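You operate a simulated robot arm through the tools that you are given. There is no shell and no other tool. Be economical: measure what you need, move in short steps, check, and stop when the job is done.

You are at the controls of a simulated robot arm. One attempt, no reset.

Task
Stack the gauge block that says "85 mm" from the top of the packing table on top of the gauge block that says "70 mm". Put the tag marked "Lot 62" from the top of the long table on top of the green roll and the tag marked "Lot 59" on the top of the steel trolley. Do these in any order.

The check looks at the end state, three seconds after you hand in, the way a careful person would. Anything else that was tipped, shoved, dropped, spilled or broken makes it a failure.

Robot
A 7-joint arm with a two-finger parallel gripper on a trunk, on a base that drives. Base frame: it is fixed to the floor where the robot stands at the start and does not move with it; the origin is under the middle of the robot, x ahead of it, y to its left, z up; the surface under the hand at the start is at about z = 70. Readings come in cm, rad, newtons and seconds.
With the tool pointing down near the work surface it reaches from about 10 to 64 cm from the robot's upright axis, wherever it stands. Its first joint turns from -2.496 to 2.496 rad. Places, roughly: green roll (6x6x10 cm) [-600, -790, 90]; tag [-625, -725, 100]; top of the steel trolley [-1110, -750, 70]. Payload 3 kg.
Tool frame: the origin (TCP) lies between the finger pads and is the grasp point; the fingertips stand 3 cm ahead of it; z points along the fingers, y is the line along which they close. Largest opening 11 cm; finger width 2, thickness 1; the body of the gripper, 4.8 by 11.2 cm, starts 5.5 cm behind the TCP.
Orientation is told as [roll, pitch, yaw] about the base's x, y, z axes, in that order, counted from this pose: with the fingers straight down and closing along the base's y, the tool's x points along the base's -x, its y along +y and its z along -z.

Tools
- The arm moves only by the tool drive_tool. Its argument "moves" is a list of rows, each an object of numbers (a shift or turn left out is 0, a gripper value left out holds the last): "dx", "dy", "dz": the shift along the tool's x, y, z in cm; "rx", "ry", "rz": the turn, a rotation vector about the tool's x, y, z in rad. In form: [{"dx": .., "dy": .., "dz": .., "rx": .., "ry": .., "rz": ..}, ...]. A call has 1 to 10 rows; each row shifts and turns the commanded pose from where the row before left it, along the tool's axes as they then stand. "hand" is the gripper command, from -1 (fully open) to 1 (shut), values between in proportion, set as the call begins (left out, the last holds). Each row takes 0.2 s and may step no farther than 5 cm and 0.15 rad from the row before; otherwise, or with a gripper value out of range, the whole call is refused. Where a pose cannot be reached the arm comes as near as it can. A force on the tool above 40 N (or 10 N above the force at the start of the call, whichever is more), or a blocked arm, ends the call early, and 0.2 s more pass. The fingers move at their own pace (about 10.8 cm/s each) and stop on an object; they squeeze with about 35 N. The grip force told is the motor's: it shows also when the fingers shut on nothing. Time passes only in rows, and 0.2 s behind the last, so rows that do not move let the fingers close. The reply holds the time, the measured pose of the TCP, the force on the tool along the base axes, the opening and the grip force, in the units named above and with some noise, with the torque about the TCP (base axes, N m) and any sound that the robot's microphone picked up.
- Cameras (640 x 400 px; columns grow to the right, rows downward): "scene" is now at [14.57, 1.93, 169.58]; the picture's right is [0.43, -0.90, -0.00], its down [-0.81, -0.38, -0.45] and it looks along [0.40, 0.19, -0.90] (base axes); focal length 248 px, centre (320, 200). "wrist" rides on the gripper at [7.2, 1.7, -10.3] in the tool frame; the picture's right is [-0.23, 0.97, 0.00], its down [-0.76, -0.18, -0.62] and it looks along [-0.61, -0.14, 0.78] (tool axes); focal length 222 px, centre (320, 200). There is no depth. A picture from a camera that has moved, and an enlarged one, comes with that camera's place and axes in the base frame and with its lens. The place of the scene camera against the robot may be out by one fixed shift of up to 2.5 cm in any direction.
- camera(camera): a new picture of that camera. No time passes.
- slide_trunk(by): slides the trunk up (or, below 0, down) by that many cm; the arm and the scene camera ride with it, the base frame stays. It gives what a move gives, with no picture.
- base_move(legs): drives the robot by 1 to 6 legs, each [ahead, left, turn to the left] in cm, cm and rad, along the robot's own axes; the way and the turn of a leg run together, so that a leg with both is an arc; at most 150 cm and 3.142 rad a leg. The arm and the cameras ride along, it lands a little off, and it stops where it bumps. It gives what a move gives.
- aim_head(pan, tilt): turns the head with the scene camera to pan (to the left, within 1.501 rad either way) and tilt (down, from -0.506 to 1.204), counted from straight ahead of the robot. It gives what a move gives.
- inspect(camera, box): a new picture of the part [left, top, right, bottom] of that camera's present view, enlarged. No time passes.
- sign_off(): hands the job in; it is judged then, once.

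Go step by step. Nothing tells you exact positions but the pictures and the camera data: compare them with the known pose of the tool, close in by small moves and look again before you grip or let go. The budget is 165 turns and 120 pictures, counting those below and the enlarged ones. Unless the task says otherwise, let go and move clear before handing in, and close with one line.

The tools are called as a command line: name --argument value ..., lists and objects as JSON in quotes. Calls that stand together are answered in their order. drive_tool: Moves the arm, as the interface text tells. Its arguments: {"type":"object","properties":{"moves":{"type":"array","items":{"type":"object","properties":{"dx":{"type":"number"},"dy":{"type":"number"},"dz":{"type":"number"},"rx":{"type":"number"},"ry":{"type":"number"},"rz":{"type":"number"}}}},"hand":{"type":"number"}},"required":["moves"]} The other tools are called the same way: slide_trunk (by) slides the trunk up or down; base_move (legs) drives the base; aim_head (pan, tilt) turns the head that bears the scene camera; camera (camera) takes a picture; inspect (camera, box) takes an enlarged picture of a part of a camera's view; sign_off () hands the job in.

At the start:

```text
t: 0.0
tcp_pos: [61.92, 13.19, 101.27]
orientation: [0.0, -0.001, -0.001]
ft_force: [0.0, -0.1, 0.3]
moment: [-0.02, 0.03, 0.0]
gripper_width: 11.02
gripper_force: 0.0
trunk travel left (down, up): [-82.5, 6.5]
robot x, y, heading: [-0.23, 0.34, 0.002]
head pan, tilt: [0.442, 1.108]
```

scene: 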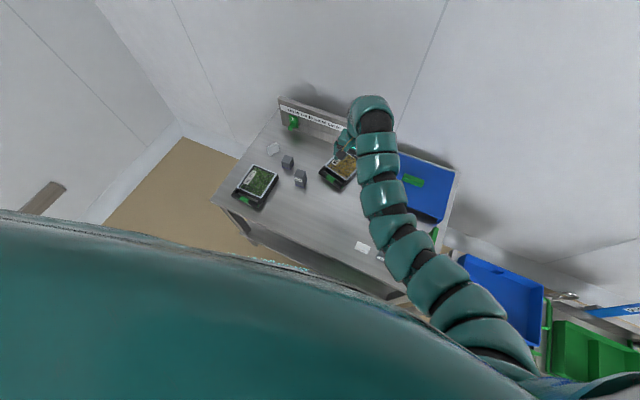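
wrist: 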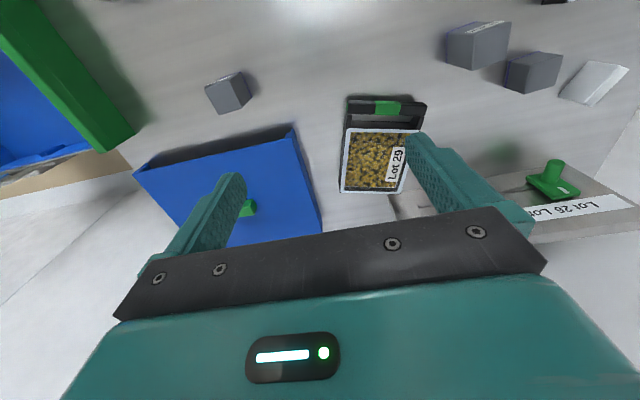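

I see a table ahead with several grey gauge blocks, and I'm looking closer to read their labels.

inspect --camera "scene" --box '[200, 90, 460, 270]'

inspect --camera "wrist" --box '[180, 0, 640, 240]'

```text
2.22 times, centred on (330, 180) of scene
camera zoom: at [14.57, 1.93, 169.58], right [0.43, -0.9, 0.0], down [-0.81, -0.38, -0.45], along [0.4, 0.19, -0.9], focal length 551 px, centre (298, 244)
```

zoom: 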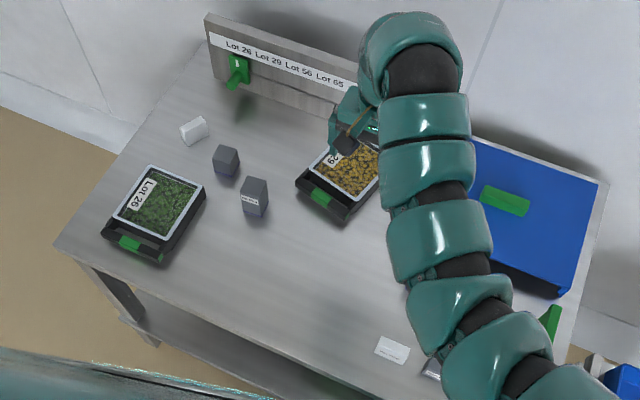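

```text
1.39 times, centred on (410, 120) of wrist
camera zoom: at [54.68, 14.92, 111.64], right [0.23, 0.97, 0.0], down [0.76, -0.18, 0.62], along [0.61, -0.14, -0.78], focal length 309 px, centre (195, 311)
```

zoom: 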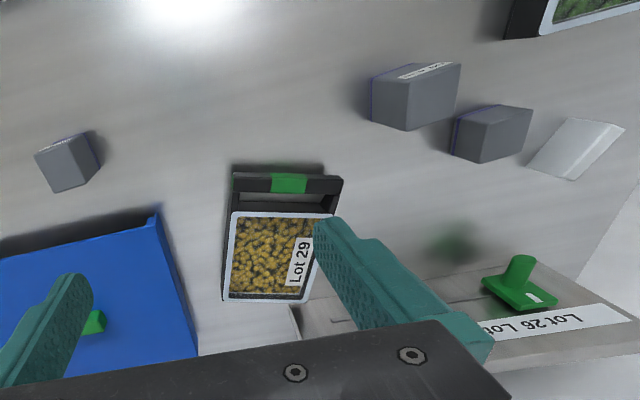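

inspect --camera "scene" --box '[270, 145, 330, 195]'

inspect --camera "scene" --box '[340, 225, 420, 285]'

```text
8.00 times, centred on (300, 170) of scene
camera zoom: at [14.57, 1.93, 169.58], right [0.43, -0.9, 0.0], down [-0.81, -0.38, -0.45], along [0.4, 0.19, -0.9], focal length 1985 px, centre (480, 440)
```

zoom: 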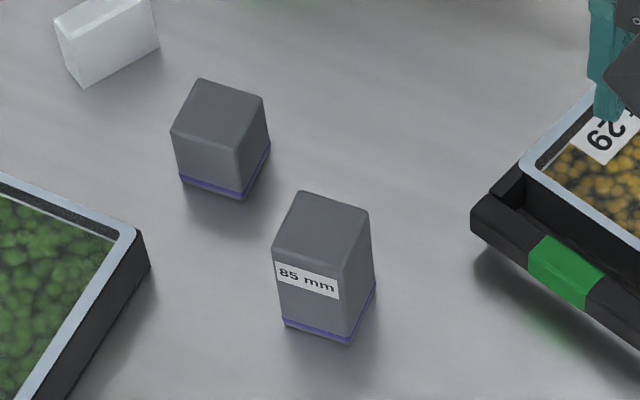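

```text
6.67 times, centred on (380, 255) of scene
camera zoom: at [14.57, 1.93, 169.58], right [0.43, -0.9, 0.0], down [-0.81, -0.38, -0.45], along [0.4, 0.19, -0.9], focal length 1654 px, centre (-80, -167)
```

zoom: 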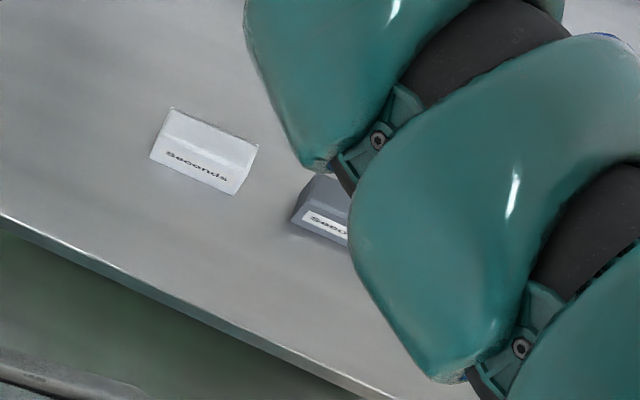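

Block B (about x 62, y 34) says "85 mm". I'll pull the hand back to read the block hidden under the arm with the wrist camera.

drive_tool --moves '[{"dx": 4, "dy": -3}, {"dx": 4, "dy": -3}, {"dx": 4, "dy": -3}, {"dx": 4, "dy": -3}, {"dx": 4}]'

camera --camera "wrist"

camera --camera "scene"

```text
t: 1.2
tcp_pos: [41.84, 1.27, 101.33]
orientation: [-0.001, 0.0, 0.002]
ft_force: [-0.7, 1.2, -0.5]
moment: [-0.03, 0.0, 0.01]
gripper_width: 11.02
gripper_force: 0.1
trunk travel left (down, up): [-82.5, 6.5]
robot x, y, heading: [0.27, -0.0, -0.0]
head pan, tilt: [0.442, 1.108]
```

```text
113 pictures are left
camera wrist: at [34.52, 2.98, 111.76], right [0.23, 0.97, 0.0], down [0.76, -0.18, 0.62], along [0.61, -0.14, -0.78], focal length 222 px, centre (320, 200)
```

wrist: 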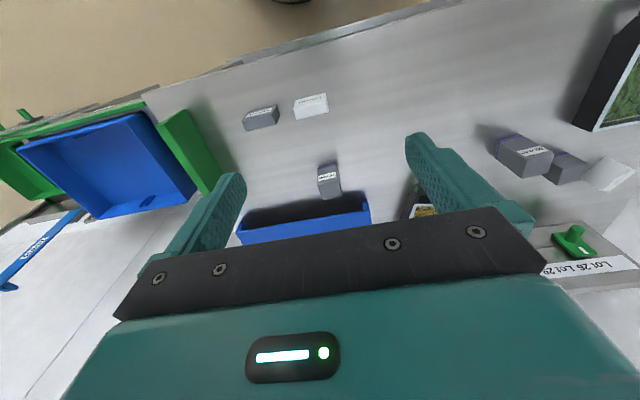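

```text
112 pictures are left
camera scene: at [14.39, 1.97, 169.6], right [0.43, -0.9, 0.0], down [-0.81, -0.38, -0.45], along [0.4, 0.19, -0.89], focal length 248 px, centre (320, 200)
```

scene: 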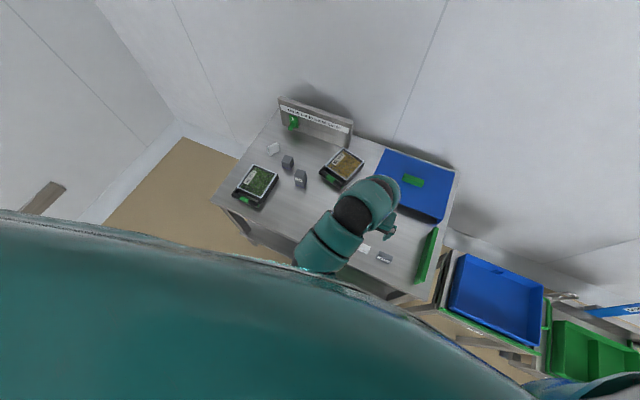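

inspect --camera "wrist" --box '[300, 145, 360, 205]'

inspect --camera "wrist" --box '[470, 110, 610, 200]'

```text
6.67 times, centred on (330, 175) of wrist
camera zoom: at [34.52, 2.98, 111.76], right [0.23, 0.97, 0.0], down [0.76, -0.18, 0.62], along [0.61, -0.14, -0.78], focal length 1481 px, centre (253, 367)
```

zoom: 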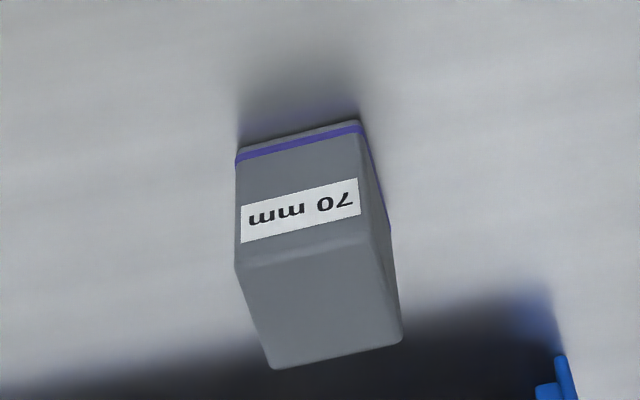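

```text
4.44 times, centred on (540, 155) of wrist
camera zoom: at [34.52, 2.98, 111.76], right [0.23, 0.97, 0.0], down [0.76, -0.18, 0.62], along [0.61, -0.14, -0.78], focal length 987 px, centre (-658, 400)
```

zoom: 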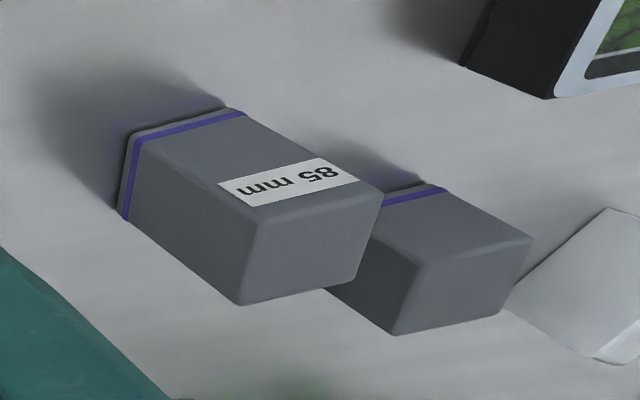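

Block A (about x 60.5, y -0.75) says "70 mm", and the target block is B (about x 61.9, y 34.8). B is beyond reach, so I'll drive a little left and ahead between them.

base_move --legs '[[0, 17, 0], [4, 0, 0]]'

```text
t: 3.1
tcp_pos: [46.16, 18.09, 101.35]
orientation: [0.0, 0.001, -0.001]
ft_force: [0.6, 0.1, -0.6]
moment: [-0.01, 0.06, -0.01]
gripper_width: 11.01
gripper_force: 0.0
trunk travel left (down, up): [-82.5, 6.5]
robot x, y, heading: [3.86, 16.88, 0.001]
head pan, tilt: [0.442, 1.108]
```

drive_tool --moves '[{"dx": -3.9, "dy": 3}, {"dx": -3.9, "dy": 3}, {"dx": -3.9, "dy": 3}, {"dx": -4, "dy": 3}, {"dy": 4.7, "rz": -0.08}, {"dz": 4}]' --hand -0.3

camera --camera "wrist"

```text
t: 4.5
tcp_pos: [61.68, 34.6, 97.32]
orientation: [0.0, 0.0, 0.078]
ft_force: [-0.4, -0.4, 0.1]
moment: [0.04, 0.03, 0.0]
gripper_width: 7.17
gripper_force: 0.1
trunk travel left (down, up): [-82.5, 6.5]
robot x, y, heading: [4.19, 16.59, 0.001]
head pan, tilt: [0.442, 1.108]
```

```text
109 pictures are left
camera wrist: at [54.37, 35.81, 107.73], right [0.15, 0.99, 0.0], down [0.77, -0.12, 0.62], along [0.62, -0.09, -0.78], focal length 222 px, centre (320, 200)
```

wrist: 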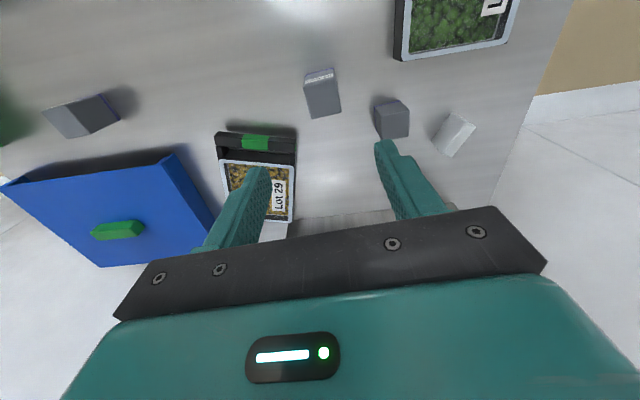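

inspect --camera "wrist" --box '[270, 50, 430, 150]'

```text
4.00 times, centred on (350, 100) of wrist
camera zoom: at [54.37, 35.81, 107.73], right [0.15, 0.99, 0.0], down [0.77, -0.12, 0.62], along [0.62, -0.09, -0.78], focal length 888 px, centre (200, 600)
```

zoom: 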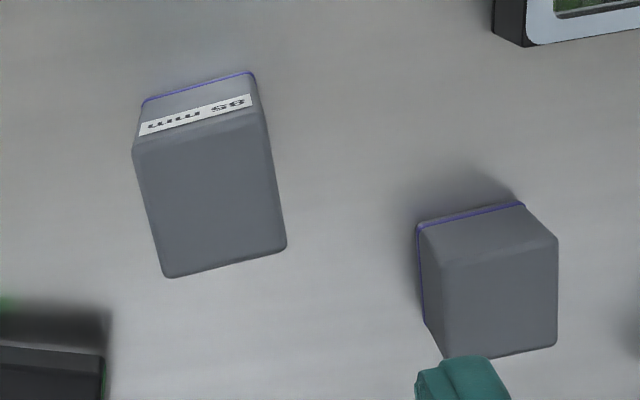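

B is centred near (61.95, 35.15) with yaw about 0.09. I'll align, descend and grip.

drive_tool --moves '[{"dx": -0.3, "dy": 0.53, "dz": 4, "rz": -0.012}, {"dz": 4}, {"dz": 4}, {"dz": 4}, {"dz": 3}, {"dz": 2.6}]'

camera --camera "wrist"

```text
t: 5.9
tcp_pos: [61.13, 34.43, 77.38]
orientation: [0.001, 0.001, 0.091]
ft_force: [0.1, 0.0, 0.6]
moment: [0.01, -0.01, 0.0]
gripper_width: 7.15
gripper_force: 0.0
out of reach, approached as far as the arm can: row 6
trunk travel left (down, up): [-82.5, 6.5]
robot x, y, heading: [3.89, 16.74, 0.003]
head pan, tilt: [0.442, 1.108]
```

```text
107 pictures are left
camera wrist: at [53.76, 35.5, 87.61], right [0.14, 0.99, 0.0], down [0.77, -0.11, 0.62], along [0.62, -0.09, -0.78], focal length 222 px, centre (320, 200)
```

wrist: 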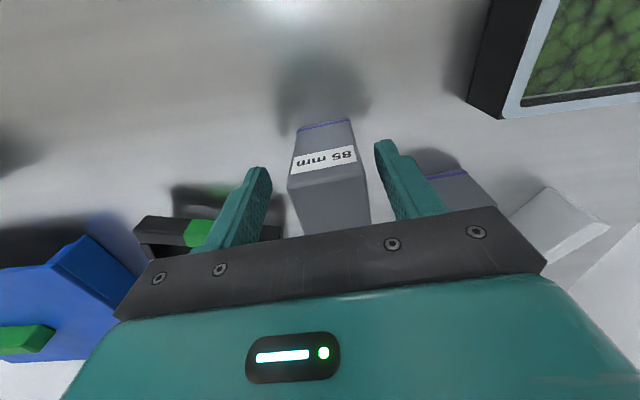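

The arm is at its reach limit, so I'll rise, lower the trunk, and come down again.

drive_tool --moves '[{"dz": -5}, {"dz": -5}, {"dz": -4}]'

slide_trunk --by -12

```text
t: 6.7
tcp_pos: [61.23, 34.64, 91.31]
orientation: [-0.001, -0.002, 0.093]
ft_force: [-0.6, 0.5, -0.3]
moment: [0.01, -0.02, 0.06]
gripper_width: 7.16
gripper_force: 0.1
trunk travel left (down, up): [-82.5, 6.5]
robot x, y, heading: [4.1, 16.97, -0.001]
head pan, tilt: [0.442, 1.108]
```

```text
t: 8.2
tcp_pos: [61.13, 34.76, 79.27]
orientation: [-0.001, 0.0, 0.093]
ft_force: [-0.2, 0.1, 0.5]
moment: [-0.01, -0.03, 0.02]
gripper_width: 7.16
gripper_force: 0.0
trunk travel left (down, up): [-70.5, 18.5]
robot x, y, heading: [4.11, 16.72, 0.0]
head pan, tilt: [0.442, 1.108]
```

drive_tool --moves '[{"dx": -0.85, "dy": 0.33}, {"dz": 2}, {"dz": 1.8}, {}]'

camera --camera "wrist"

```text
t: 9.2
tcp_pos: [61.98, 35.18, 75.42]
orientation: [0.0, 0.0, 0.092]
ft_force: [-0.2, -0.6, -0.1]
moment: [0.06, 0.03, 0.04]
gripper_width: 7.16
gripper_force: 0.0
trunk travel left (down, up): [-70.5, 18.5]
robot x, y, heading: [3.85, 16.76, 0.004]
head pan, tilt: [0.442, 1.108]
```

```text
106 pictures are left
camera wrist: at [54.59, 36.18, 85.84], right [0.14, 0.99, 0.0], down [0.77, -0.11, 0.62], along [0.62, -0.09, -0.78], focal length 222 px, centre (320, 200)
```

wrist: 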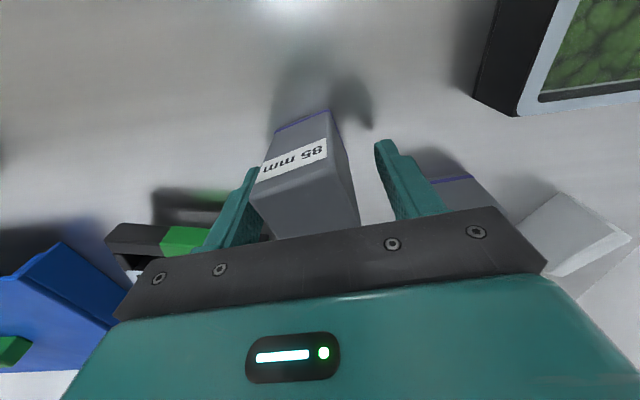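

The block looks slightly turned now, so I'll check it closer before gripping.

inspect --camera "wrist" --box '[210, 90, 410, 250]'

camera --camera "scene"

```text
2.50 times, centred on (310, 170) of wrist
camera zoom: at [54.59, 36.18, 85.84], right [0.14, 0.99, 0.0], down [0.77, -0.11, 0.62], along [0.62, -0.09, -0.78], focal length 555 px, centre (345, 275)
```

zoom: 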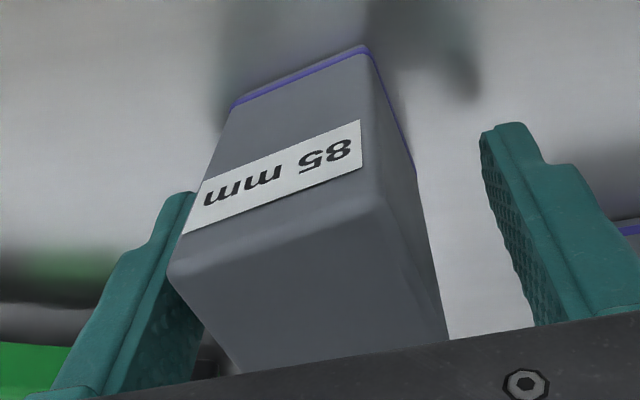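

```text
104 pictures are left
camera scene: at [18.58, 18.68, 157.59], right [0.43, -0.9, 0.0], down [-0.81, -0.38, -0.45], along [0.4, 0.19, -0.9], focal length 248 px, centre (320, 200)
```

scene: 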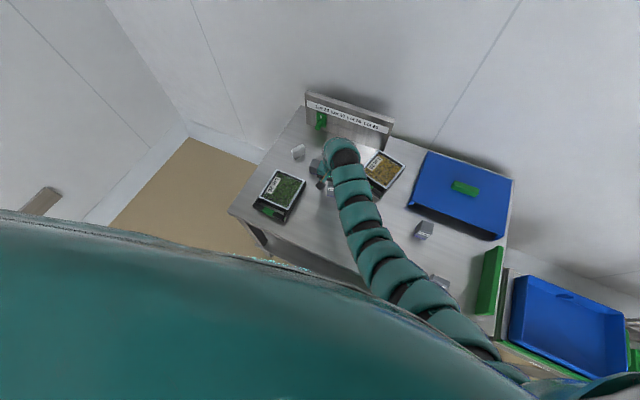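

drive_tool --moves '[{"dx": 0.1, "dy": -0.6}, {"rz": -0.14}, {}]'

camera --camera "wrist"

```text
t: 10.0
tcp_pos: [62.08, 34.5, 75.62]
orientation: [-0.001, -0.001, 0.231]
ft_force: [0.6, -0.4, -0.3]
moment: [-0.03, -0.02, -0.02]
gripper_width: 7.16
gripper_force: 0.1
trunk travel left (down, up): [-70.5, 18.5]
robot x, y, heading: [4.13, 16.64, -0.004]
head pan, tilt: [0.442, 1.108]
```

```text
103 pictures are left
camera wrist: at [54.48, 34.49, 85.85], right [0.0, 1.0, 0.0], down [0.78, 0.0, 0.62], along [0.62, 0.0, -0.78], focal length 222 px, centre (320, 200)
```

wrist: 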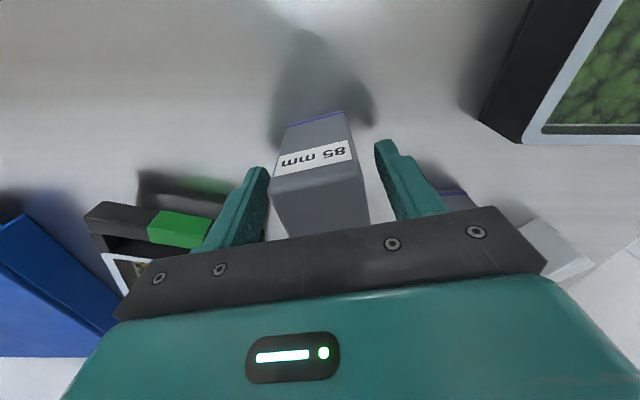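

The fingers now straddle the block squarely, so I'll close and lift slightly.

drive_tool --moves '[{}, {}, {}, {"dz": -2}, {}]' --hand 1

camera --camera "wrist"

```text
t: 11.2
tcp_pos: [61.91, 34.44, 77.38]
orientation: [-0.002, 0.001, 0.233]
ft_force: [-0.5, 0.3, -2.5]
moment: [0.01, -0.02, -0.03]
gripper_width: 4.19
gripper_force: 34.9
trunk travel left (down, up): [-70.5, 18.5]
robot x, y, heading: [4.18, 16.73, 0.003]
head pan, tilt: [0.442, 1.108]
```

```text
102 pictures are left
camera wrist: at [54.48, 34.53, 87.83], right [0.0, 1.0, 0.0], down [0.78, 0.0, 0.62], along [0.62, 0.0, -0.78], focal length 222 px, centre (320, 200)
```

wrist: 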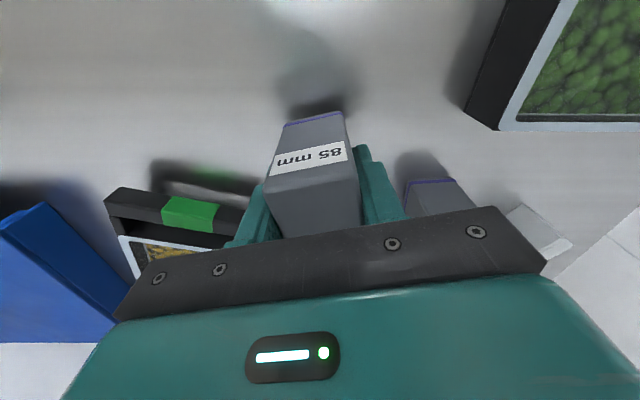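

Gripped at 4.2 cm. Now I'll lift and carry it to above the 70 mm block.

drive_tool --moves '[{"dz": -5}, {"dz": -5}, {"dz": -5}, {"rz": 0.13}]'

drive_tool --moves '[{"dx": 0.61, "dy": -4.36}, {"dx": 0.61, "dy": -4.36}, {"dx": 0.61, "dy": -4.36}, {"dx": 0.61, "dy": -4.36}, {"dx": 0.61, "dy": -4.36}, {"dx": 0.61, "dy": -4.36}, {"dx": 0.61, "dy": -4.36}, {"dx": 0.61, "dy": -4.36}, {}]'

camera --camera "wrist"

```text
t: 12.2
tcp_pos: [62.1, 34.25, 92.46]
orientation: [0.001, -0.001, 0.102]
ft_force: [0.0, -0.3, -2.2]
moment: [0.03, 0.0, -0.01]
gripper_width: 4.16
gripper_force: 34.4
trunk travel left (down, up): [-70.5, 18.5]
robot x, y, heading: [4.03, 16.88, 0.001]
head pan, tilt: [0.442, 1.108]
```

```text
t: 14.2
tcp_pos: [61.55, -0.06, 89.14]
orientation: [-0.003, -0.003, 0.104]
ft_force: [-0.4, -0.6, -1.9]
moment: [-0.02, 0.0, 0.01]
gripper_width: 4.16
gripper_force: 34.7
out of reach, approached as far as the arm can: row 1, 2, 3, 4, 6
trunk travel left (down, up): [-70.5, 18.5]
robot x, y, heading: [4.29, 16.98, -0.001]
head pan, tilt: [0.442, 1.108]
```

```text
101 pictures are left
camera wrist: at [54.21, 0.97, 99.54], right [0.13, 0.99, 0.0], down [0.77, -0.1, 0.63], along [0.62, -0.08, -0.78], focal length 222 px, centre (320, 200)
```

wrist: 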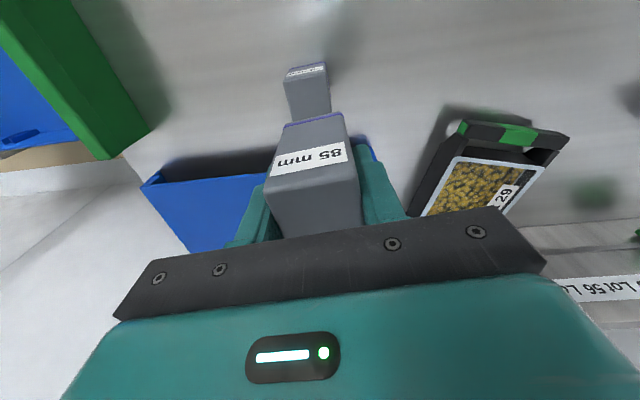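

inspect --camera "wrist" --box '[250, 50, 380, 150]'

```text
4.00 times, centred on (315, 100) of wrist
camera zoom: at [54.21, 0.97, 99.54], right [0.13, 0.99, 0.0], down [0.77, -0.1, 0.63], along [0.62, -0.08, -0.78], focal length 888 px, centre (340, 600)
```

zoom: 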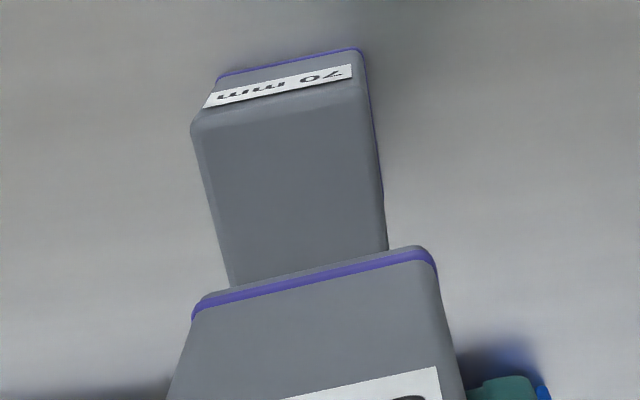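

The 70 mm block is centred near (59.9, -0.8) with yaw about 0.05. I'll shift over it and look again.

drive_tool --moves '[{"rz": 0.05}, {"dx": 1.8, "dy": -0.7}, {"dz": 1}, {"dz": 1}, {}]'

inspect --camera "wrist" --box '[230, 50, 390, 170]'

```text
t: 15.4
tcp_pos: [59.85, -0.81, 87.36]
orientation: [0.001, -0.002, 0.053]
ft_force: [0.0, 0.2, -3.1]
moment: [-0.02, -0.01, -0.02]
gripper_width: 4.21
gripper_force: 35.1
trunk travel left (down, up): [-70.5, 18.5]
robot x, y, heading: [4.06, 16.86, 0.001]
head pan, tilt: [0.442, 1.108]
```

```text
3.33 times, centred on (310, 110) of wrist
camera zoom: at [52.59, 0.43, 97.69], right [0.18, 0.98, 0.0], down [0.77, -0.14, 0.62], along [0.61, -0.11, -0.78], focal length 740 px, centre (353, 500)
```

zoom: 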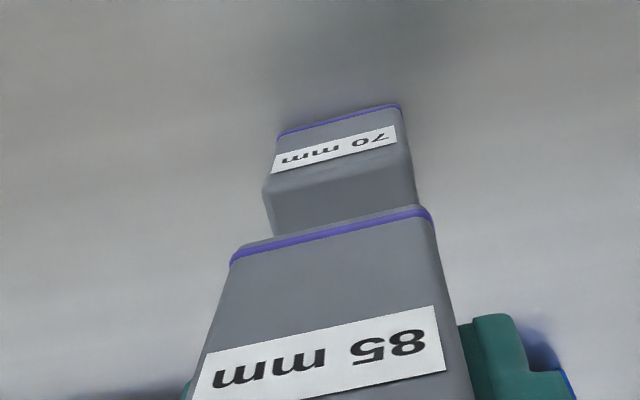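

drive_tool --moves '[{"dz": 2}, {"dz": 1.5}, {"dz": 0.6}, {}]'

inspect --camera "wrist" --box '[230, 50, 390, 170]'

```text
t: 16.4
tcp_pos: [59.78, -0.91, 83.22]
orientation: [0.001, -0.001, 0.052]
ft_force: [-0.8, 0.7, -2.2]
moment: [0.02, -0.03, 0.0]
gripper_width: 4.16
gripper_force: 35.4
trunk travel left (down, up): [-70.5, 18.5]
robot x, y, heading: [3.92, 16.77, 0.0]
head pan, tilt: [0.442, 1.108]
```

```text
3.33 times, centred on (310, 110) of wrist
camera zoom: at [52.52, 0.44, 93.59], right [0.18, 0.98, 0.0], down [0.77, -0.14, 0.62], along [0.61, -0.11, -0.78], focal length 740 px, centre (353, 500)
```

zoom: 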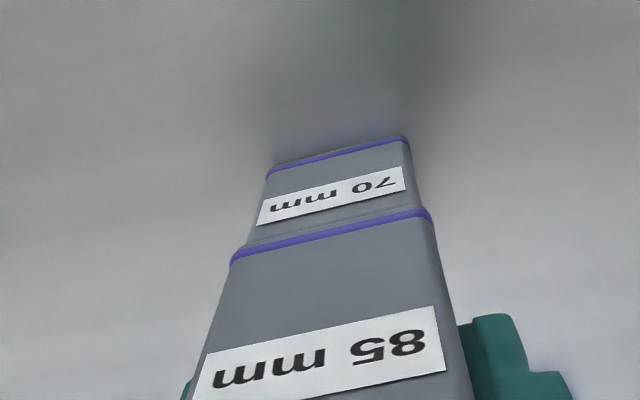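

drive_tool --moves '[{"dz": 0.2}, {"dz": 0.2}, {}]'

drive_tool --moves '[{"dz": 0.15}, {}]'

drive_tool --moves '[{"dz": 0.15}, {}]'

```text
t: 17.2
tcp_pos: [59.79, -0.81, 82.79]
orientation: [0.0, 0.0, 0.054]
ft_force: [0.1, -0.5, -2.7]
moment: [-0.01, -0.03, -0.05]
gripper_width: 4.18
gripper_force: 35.2
trunk travel left (down, up): [-70.5, 18.5]
robot x, y, heading: [4.0, 16.61, 0.006]
head pan, tilt: [0.442, 1.108]
```

```text
t: 17.8
tcp_pos: [59.94, -0.96, 82.63]
orientation: [-0.001, 0.001, 0.053]
ft_force: [1.1, 1.4, -3.0]
moment: [0.01, -0.01, 0.03]
gripper_width: 4.21
gripper_force: 34.5
trunk travel left (down, up): [-70.5, 18.5]
robot x, y, heading: [4.03, 16.82, 0.001]
head pan, tilt: [0.442, 1.108]
```

```text
t: 18.4
tcp_pos: [59.81, -0.85, 82.46]
orientation: [0.0, 0.001, 0.054]
ft_force: [0.4, 0.6, -1.9]
moment: [0.01, -0.01, -0.01]
gripper_width: 4.19
gripper_force: 35.1
trunk travel left (down, up): [-70.5, 18.5]
robot x, y, heading: [4.3, 16.81, -0.003]
head pan, tilt: [0.442, 1.108]
```

drive_tool --moves '[{"dz": 0.1}, {}]'

drive_tool --moves '[{"dz": 0.1}, {}]'

inspect --camera "wrist" --box '[230, 50, 390, 170]'

```text
t: 19.0
tcp_pos: [59.85, -0.99, 82.28]
orientation: [0.001, 0.0, 0.051]
ft_force: [-0.1, -0.1, -1.4]
moment: [-0.02, 0.04, -0.01]
gripper_width: 4.18
gripper_force: 34.8
trunk travel left (down, up): [-70.5, 18.5]
robot x, y, heading: [4.07, 16.99, 0.002]
head pan, tilt: [0.442, 1.108]
```

```text
t: 19.6
tcp_pos: [59.97, -0.85, 82.36]
orientation: [-0.001, -0.001, 0.052]
ft_force: [0.4, -1.1, 0.0]
moment: [0.02, -0.03, -0.01]
gripper_width: 4.18
gripper_force: 35.3
trunk travel left (down, up): [-70.5, 18.5]
robot x, y, heading: [4.15, 16.89, 0.003]
head pan, tilt: [0.442, 1.108]
```

```text
3.33 times, centred on (310, 110) of wrist
camera zoom: at [52.52, 0.44, 92.7], right [0.18, 0.98, 0.0], down [0.77, -0.14, 0.62], along [0.61, -0.11, -0.78], focal length 740 px, centre (353, 500)
```

zoom: 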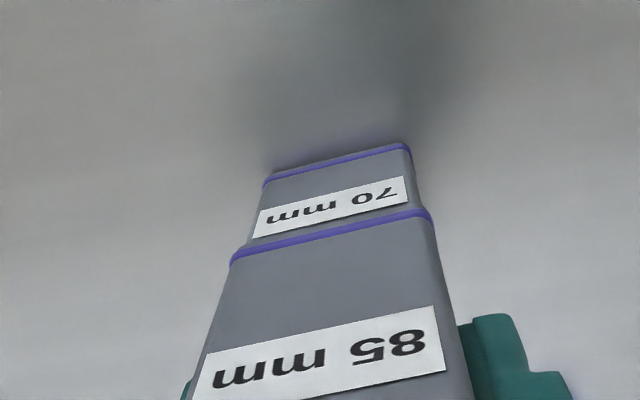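

The block's weight now rests on the 70 mm block. I'll open wide and rise straight up.

drive_tool --moves '[{"dz": 0.05}, {}]'

drive_tool --moves '[{}, {}, {}, {"dz": -1}, {"dz": -1}]' --hand -1

camera --camera "wrist"

```text
t: 20.2
tcp_pos: [59.88, -0.89, 82.37]
orientation: [-0.001, -0.002, 0.052]
ft_force: [-0.2, -0.6, 8.2]
moment: [0.04, -0.01, 0.0]
gripper_width: 4.14
gripper_force: 35.1
trunk travel left (down, up): [-70.5, 18.5]
robot x, y, heading: [4.35, 16.7, -0.001]
head pan, tilt: [0.442, 1.108]
```

```text
t: 21.4
tcp_pos: [59.92, -0.85, 84.27]
orientation: [-0.001, 0.001, 0.052]
ft_force: [-0.5, 0.1, 0.3]
moment: [0.0, -0.01, 0.0]
gripper_width: 11.02
gripper_force: 0.1
trunk travel left (down, up): [-70.5, 18.5]
robot x, y, heading: [3.95, 16.95, 0.003]
head pan, tilt: [0.442, 1.108]
```

```text
96 pictures are left
camera wrist: at [52.55, 0.44, 94.67], right [0.18, 0.98, 0.0], down [0.77, -0.14, 0.62], along [0.61, -0.11, -0.78], focal length 222 px, centre (320, 200)
```

wrist: 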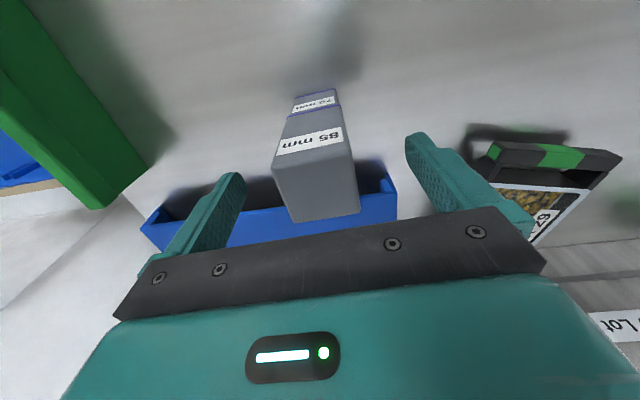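

drive_tool --moves '[{"dz": -1}, {"dz": -1}, {"dz": -1}, {"dz": -1}, {"dz": -1}]'

drive_tool --moves '[{"dz": -1.2, "dx": 1.5}, {"dx": 4, "dz": -2}, {"dx": 4, "dz": -3}, {"dx": 4, "dz": -3}, {"dx": 4}]'

camera --camera "wrist"

camera --camera "scene"

```text
t: 22.6
tcp_pos: [59.82, -1.03, 89.23]
orientation: [-0.004, -0.003, 0.051]
ft_force: [-0.8, -0.8, 0.7]
moment: [-0.01, 0.02, -0.01]
gripper_width: 11.01
gripper_force: 0.1
trunk travel left (down, up): [-70.5, 18.5]
robot x, y, heading: [3.9, 16.5, -0.003]
head pan, tilt: [0.442, 1.108]
```

```text
t: 23.8
tcp_pos: [49.1, -1.83, 92.86]
orientation: [-0.01, -0.004, 0.059]
ft_force: [-0.1, 0.5, 0.3]
moment: [-0.03, 0.0, 0.0]
gripper_width: 11.0
gripper_force: 0.2
out of reach, approached as far as the arm can: row 1, 2, 3, 4, 5
trunk travel left (down, up): [-70.5, 18.5]
robot x, y, heading: [3.74, 16.87, -0.002]
head pan, tilt: [0.442, 1.108]
```

```text
95 pictures are left
camera wrist: at [41.59, -0.5, 103.16], right [0.17, 0.99, -0.01], down [0.77, -0.13, 0.63], along [0.62, -0.11, -0.78], focal length 222 px, centre (320, 200)
```

wrist: 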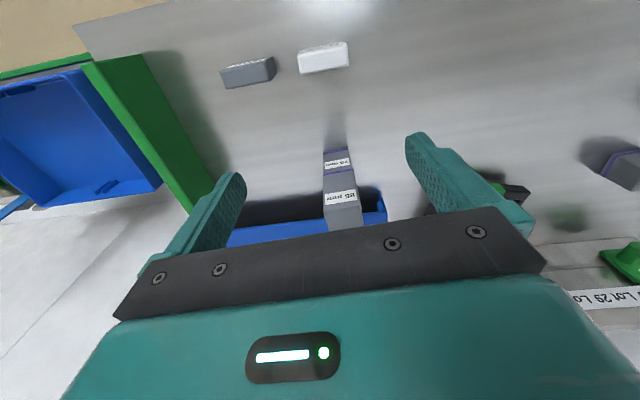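

```text
94 pictures are left
camera scene: at [18.56, 18.7, 157.58], right [0.43, -0.9, 0.0], down [-0.81, -0.38, -0.45], along [0.4, 0.19, -0.9], focal length 248 px, centre (320, 200)
```

scene: 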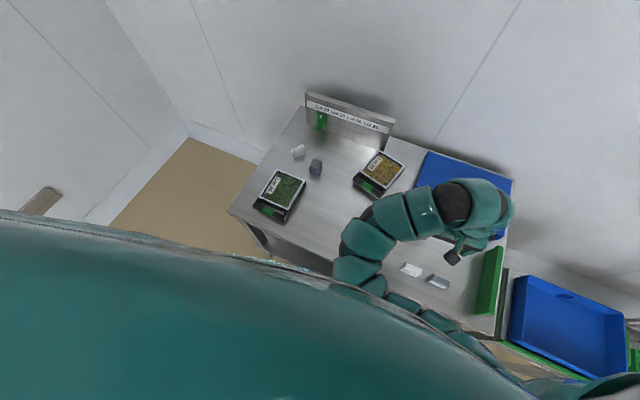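

The stack stands. Now I'll retract the arm, back away, and look around for a route to the other tables.

slide_trunk --by 14

drive_tool --moves '[{"dx": 4, "dy": 1}, {"dx": 4, "dy": 1}, {"dx": 4, "dy": 1}, {"dx": 3, "dy": 1}]'

base_move --legs '[[-50, 0, 0]]'

aim_head --pan -1.2 --tilt 0.3

camera --camera "scene"

```text
t: 25.5
tcp_pos: [49.04, -1.9, 106.85]
orientation: [-0.009, -0.004, 0.06]
ft_force: [-0.6, 0.0, -0.8]
moment: [0.04, 0.0, -0.01]
gripper_width: 11.0
gripper_force: 0.0
trunk travel left (down, up): [-84.5, 4.5]
robot x, y, heading: [3.91, 16.47, 0.0]
head pan, tilt: [0.442, 1.108]
```

```text
t: 26.5
tcp_pos: [49.01, -1.93, 106.75]
orientation: [-0.008, -0.003, 0.06]
ft_force: [0.4, 0.0, 0.1]
moment: [0.01, -0.01, -0.03]
gripper_width: 10.99
gripper_force: 0.1
out of reach, approached as far as the arm can: row 1, 2, 3, 4
trunk travel left (down, up): [-84.5, 4.5]
robot x, y, heading: [3.97, 16.95, 0.002]
head pan, tilt: [0.442, 1.108]
```

```text
t: 29.4
tcp_pos: [-1.03, -2.0, 106.74]
orientation: [-0.009, -0.002, 0.057]
ft_force: [0.3, -0.3, 0.0]
moment: [-0.03, -0.01, 0.0]
gripper_width: 10.98
gripper_force: 0.1
trunk travel left (down, up): [-84.5, 4.5]
robot x, y, heading: [-45.88, 16.8, -0.004]
head pan, tilt: [0.442, 1.108]
```

```text
t: 31.1
tcp_pos: [-0.93, -2.03, 106.91]
orientation: [-0.008, -0.004, 0.057]
ft_force: [-0.2, -0.9, 0.0]
moment: [0.01, 0.01, 0.05]
gripper_width: 11.02
gripper_force: 0.0
trunk travel left (down, up): [-84.5, 4.5]
robot x, y, heading: [-45.67, 16.81, -0.002]
head pan, tilt: [-1.201, 0.3]
```

```text
93 pictures are left
camera scene: at [-33.68, 7.33, 178.25], right [-0.93, -0.36, 0.0], down [-0.11, 0.28, -0.96], along [0.34, -0.89, -0.3], focal length 248 px, centre (320, 200)
```

scene: 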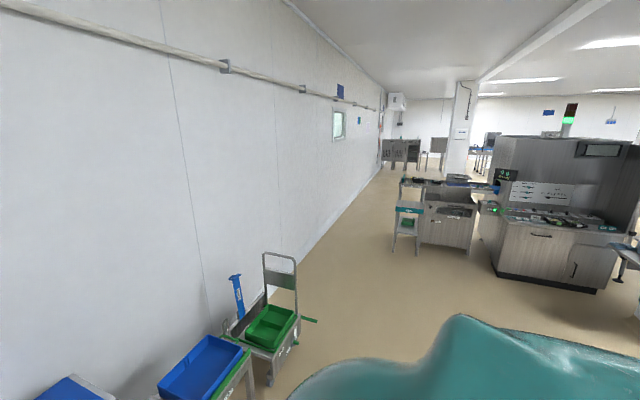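

The way runs along the wall and between machines. I'll turn toward the goal and look.

base_move --legs '[[0, 0, -2.1]]'

aim_head --pan 0 --tilt 0.3

camera --camera "scene"

```text
t: 36.6
tcp_pos: [-84.92, -12.43, 106.83]
orientation: [-0.01, -0.004, -2.049]
ft_force: [0.3, -0.5, -0.5]
moment: [0.01, -0.02, 0.0]
gripper_width: 11.01
gripper_force: 0.1
trunk travel left (down, up): [-84.5, 4.5]
robot x, y, heading: [-46.14, 16.96, -2.104]
head pan, tilt: [-1.201, 0.3]
```

```text
t: 38.0
tcp_pos: [-84.98, -12.51, 106.77]
orientation: [-0.008, -0.006, -2.049]
ft_force: [0.2, -0.3, -0.1]
moment: [0.03, 0.01, 0.0]
gripper_width: 11.02
gripper_force: 0.1
trunk travel left (down, up): [-84.5, 4.5]
robot x, y, heading: [-45.93, 16.94, -2.104]
head pan, tilt: [0.0, 0.3]
```

```text
92 pictures are left
camera scene: at [-53.93, 1.17, 178.25], right [-0.86, 0.51, 0.0], down [0.15, 0.25, -0.96], along [-0.49, -0.82, -0.3], focal length 248 px, centre (320, 200)
```

scene: 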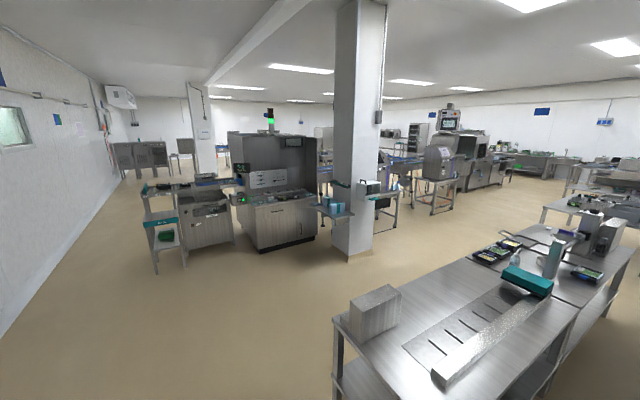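

I'll slip past the table corner to open floor, then look for the passage by the pillar.

base_move --legs '[[70, 48, 0], [70, 48, 0]]'

camera --camera "scene"

aim_head --pan -0.7 --tilt 0.3

camera --camera "scene"

```text
t: 46.6
tcp_pos: [-73.32, -182.43, 106.84]
orientation: [-0.011, -0.004, -2.037]
ft_force: [-0.4, 0.0, -0.1]
moment: [0.01, 0.02, 0.0]
gripper_width: 10.98
gripper_force: 0.1
trunk travel left (down, up): [-84.5, 4.5]
robot x, y, heading: [-35.01, -152.45, -2.101]
head pan, tilt: [0.0, 0.3]
```

```text
91 pictures are left
camera scene: at [-42.4, -168.6, 178.25], right [-0.86, 0.5, 0.0], down [0.15, 0.26, -0.96], along [-0.48, -0.83, -0.3], focal length 248 px, centre (320, 200)
```

scene: 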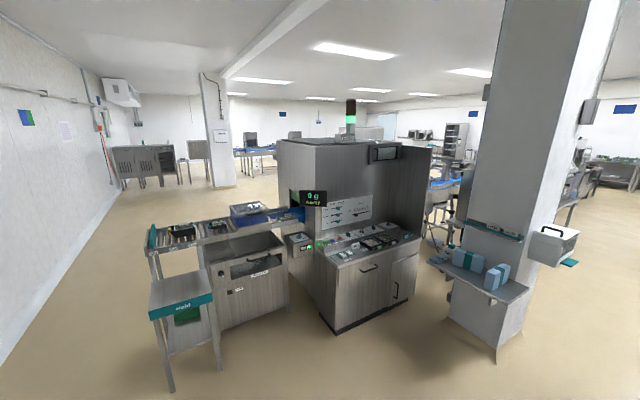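

```text
t: 47.7
tcp_pos: [-73.34, -182.33, 106.74]
orientation: [-0.008, -0.003, -2.039]
ft_force: [-0.1, -0.4, -0.4]
moment: [-0.02, 0.02, 0.0]
gripper_width: 11.0
gripper_force: 0.1
trunk travel left (down, up): [-84.5, 4.5]
robot x, y, heading: [-34.63, -152.72, -2.099]
head pan, tilt: [-0.7, 0.3]
```

```text
90 pictures are left
camera scene: at [-46.51, -163.63, 178.25], right [-0.34, 0.94, 0.0], down [0.28, 0.1, -0.96], along [-0.9, -0.32, -0.3], focal length 248 px, centre (320, 200)
```

scene: 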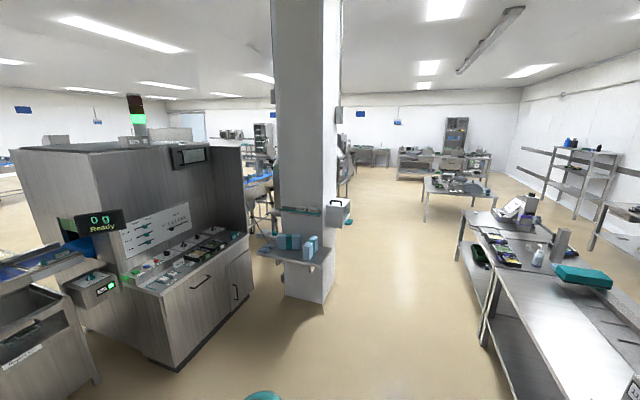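

A clear aisle leads west between the pillar and the table. I'll take it.

base_move --legs '[[0, 0, -1.04], [150, 0, 0], [150, 0, 0]]'

aim_head --pan 0.7 --tilt 0.3

camera --camera "scene"

```text
t: 64.7
tcp_pos: [-377.01, -132.71, 106.84]
orientation: [-0.008, -0.004, -3.078]
ft_force: [-0.6, 0.0, 0.1]
moment: [-0.01, 0.02, 0.0]
gripper_width: 11.01
gripper_force: 0.1
trunk travel left (down, up): [-84.5, 4.5]
robot x, y, heading: [-332.03, -151.35, -3.139]
head pan, tilt: [-0.7, 0.3]
```

```text
t: 66.2
tcp_pos: [-376.97, -132.74, 106.86]
orientation: [-0.01, -0.004, -3.082]
ft_force: [-0.6, 0.0, 0.1]
moment: [0.02, 0.01, 0.0]
gripper_width: 11.01
gripper_force: 0.1
trunk travel left (down, up): [-84.5, 4.5]
robot x, y, heading: [-331.85, -151.62, -3.138]
head pan, tilt: [0.7, 0.3]
```

```text
89 pictures are left
camera scene: at [-346.15, -158.05, 178.25], right [-0.65, 0.76, 0.0], down [0.23, 0.19, -0.96], along [-0.73, -0.62, -0.3], focal length 248 px, centre (320, 200)
```

scene: 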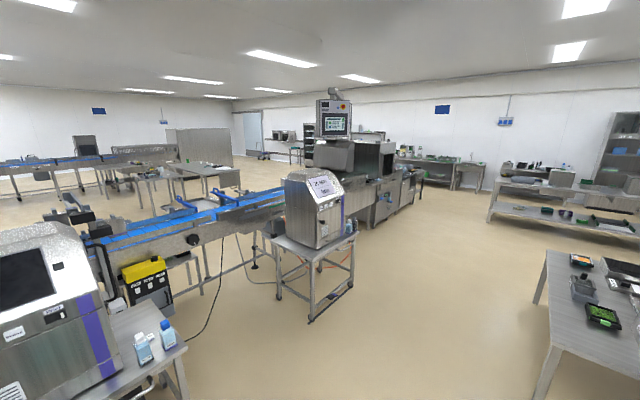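

The conveyor blocks the direct route, so I'll pass around its west end along the aisle at y≈-200.

base_move --legs '[[100, 48, 0], [150, 0, 0], [150, 0, 0]]'

camera --camera "scene"

```text
t: 85.9
tcp_pos: [-776.36, -186.69, 106.78]
orientation: [-0.009, -0.003, -3.058]
ft_force: [0.1, -0.2, -0.6]
moment: [-0.02, 0.02, 0.0]
gripper_width: 10.99
gripper_force: 0.0
trunk travel left (down, up): [-84.5, 4.5]
robot x, y, heading: [-731.14, -204.41, -3.118]
head pan, tilt: [0.7, 0.3]
```

```text
88 pictures are left
camera scene: at [-745.15, -211.46, 178.25], right [-0.66, 0.75, 0.0], down [0.22, 0.2, -0.96], along [-0.72, -0.63, -0.3], focal length 248 px, centre (320, 200)
```

scene: 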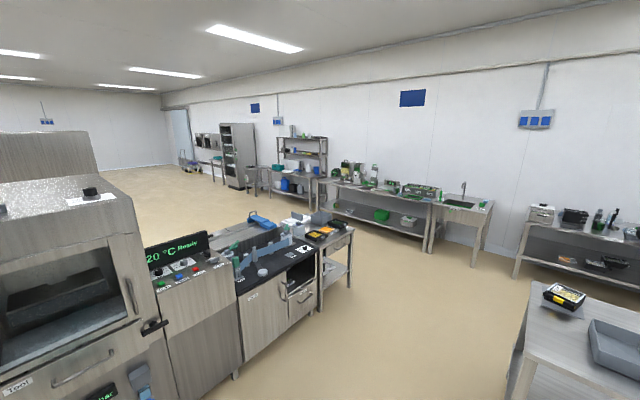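

The route continues between the machine end and the wall tables at x≈-1010. I'll go there and face south.

base_move --legs '[[140, 57, 0], [138, 0, 0], [0, 0, 1.548]]'

aim_head --pan 0.2 --tilt 0.35

camera --camera "scene"

```text
refused: leg 1 is longer than a leg can be; nothing moved
```

```text
t: 86.8
tcp_pos: [-776.37, -186.7, 106.87]
orientation: [-0.012, -0.002, -3.061]
ft_force: [0.6, 0.1, -0.4]
moment: [0.01, 0.02, 0.0]
gripper_width: 11.01
gripper_force: 0.2
trunk travel left (down, up): [-84.5, 4.5]
robot x, y, heading: [-730.8, -204.21, -3.118]
head pan, tilt: [0.201, 0.351]
```

```text
87 pictures are left
camera scene: at [-747.2, -207.36, 177.78], right [-0.22, 0.97, 0.0], down [0.34, 0.08, -0.94], along [-0.92, -0.21, -0.34], focal length 248 px, centre (320, 200)
```

scene: 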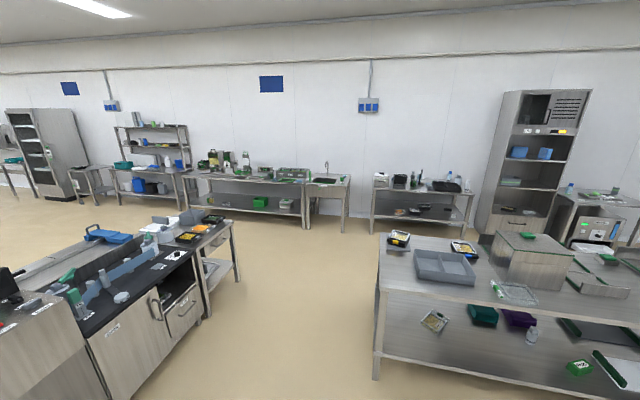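

base_move --legs '[[135, 58, 0], [140, 0, 0], [0, 0, 1.548]]'

camera --camera "scene"

```text
t: 104.5
tcp_pos: [-1021.24, -315.37, 106.9]
orientation: [-0.011, -0.004, -1.466]
ft_force: [-0.2, -0.1, 0.3]
moment: [-0.03, -0.02, -0.01]
gripper_width: 10.99
gripper_force: 0.0
trunk travel left (down, up): [-84.5, 4.5]
robot x, y, heading: [-1005.16, -269.74, -1.521]
head pan, tilt: [0.201, 0.351]
```

```text
86 pictures are left
camera scene: at [-1001.25, -287.32, 177.78], right [-0.97, -0.25, 0.0], down [-0.08, 0.33, -0.94], along [0.23, -0.91, -0.34], focal length 248 px, centre (320, 200)
```

scene: 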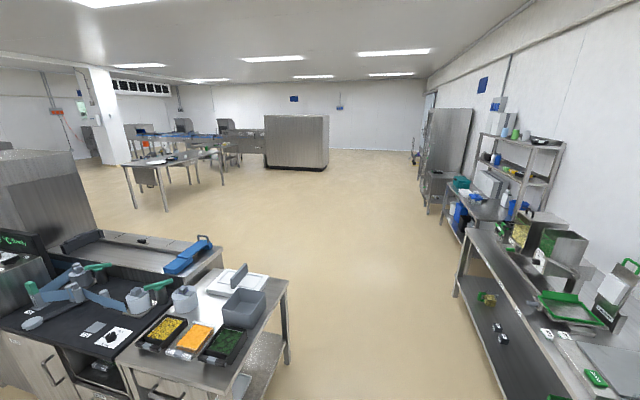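

The trolley is ahead on the right and the long table ahead on the left. I'll drive to the long table's west side.

base_move --legs '[[150, 0, 0], [140, 0, 0], [0, 0, 1.521], [125, -70, 0], [100, -85, 0]]'

aim_head --pan 0 --tilt 0.55

camera --camera "scene"

```text
t: 135.1
tcp_pos: [-723.97, -732.89, 106.88]
orientation: [-0.009, -0.003, 0.062]
ft_force: [0.9, -0.1, -0.2]
moment: [-0.01, 0.01, 0.0]
gripper_width: 10.97
gripper_force: 0.0
trunk travel left (down, up): [-84.5, 4.5]
robot x, y, heading: [-768.87, -713.79, 0.0]
head pan, tilt: [0.201, 0.351]
```

```text
t: 135.8
tcp_pos: [-723.94, -732.91, 106.84]
orientation: [-0.011, -0.003, 0.064]
ft_force: [-0.1, 0.2, -0.2]
moment: [-0.01, 0.01, 0.03]
gripper_width: 10.97
gripper_force: 0.1
trunk travel left (down, up): [-84.5, 4.5]
robot x, y, heading: [-769.45, -714.44, 0.009]
head pan, tilt: [0.0, 0.55]
```

```text
85 pictures are left
camera scene: at [-751.2, -715.02, 175.96], right [0.01, -1.0, 0.0], down [-0.52, 0.0, -0.85], along [0.85, 0.0, -0.52], focal length 248 px, centre (320, 200)
```

scene: 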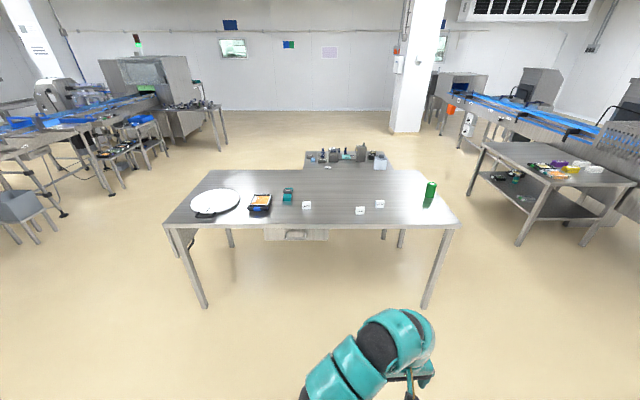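

inspect --camera "scene" --box '[280, 170, 460, 240]'

inspect --camera "scene" --box '[340, 190, 400, 220]'

```text
3.56 times, centred on (370, 205) of scene
camera zoom: at [-751.2, -715.02, 175.96], right [0.01, -1.0, 0.0], down [-0.52, 0.0, -0.85], along [0.85, 0.0, -0.52], focal length 882 px, centre (142, 182)
```

zoom: 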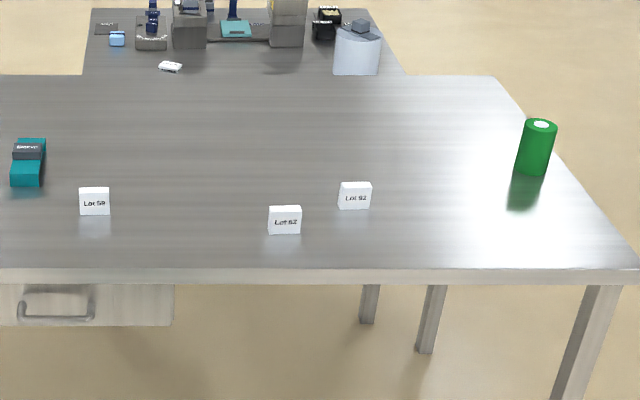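

```text
10.67 times, centred on (370, 205) of scene
camera zoom: at [-751.2, -715.02, 175.96], right [0.01, -1.0, 0.0], down [-0.52, 0.0, -0.85], along [0.85, 0.0, -0.52], focal length 2647 px, centre (-213, 147)
```

zoom: 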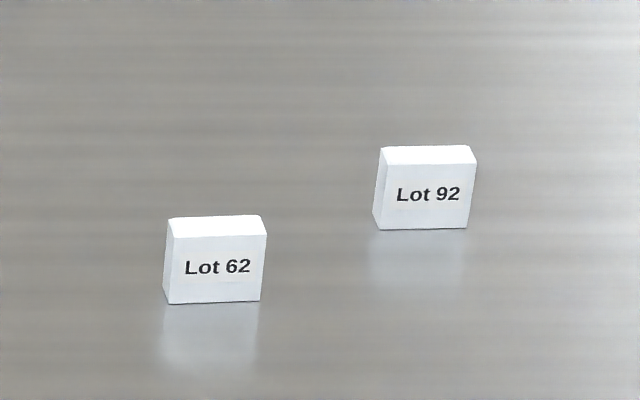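

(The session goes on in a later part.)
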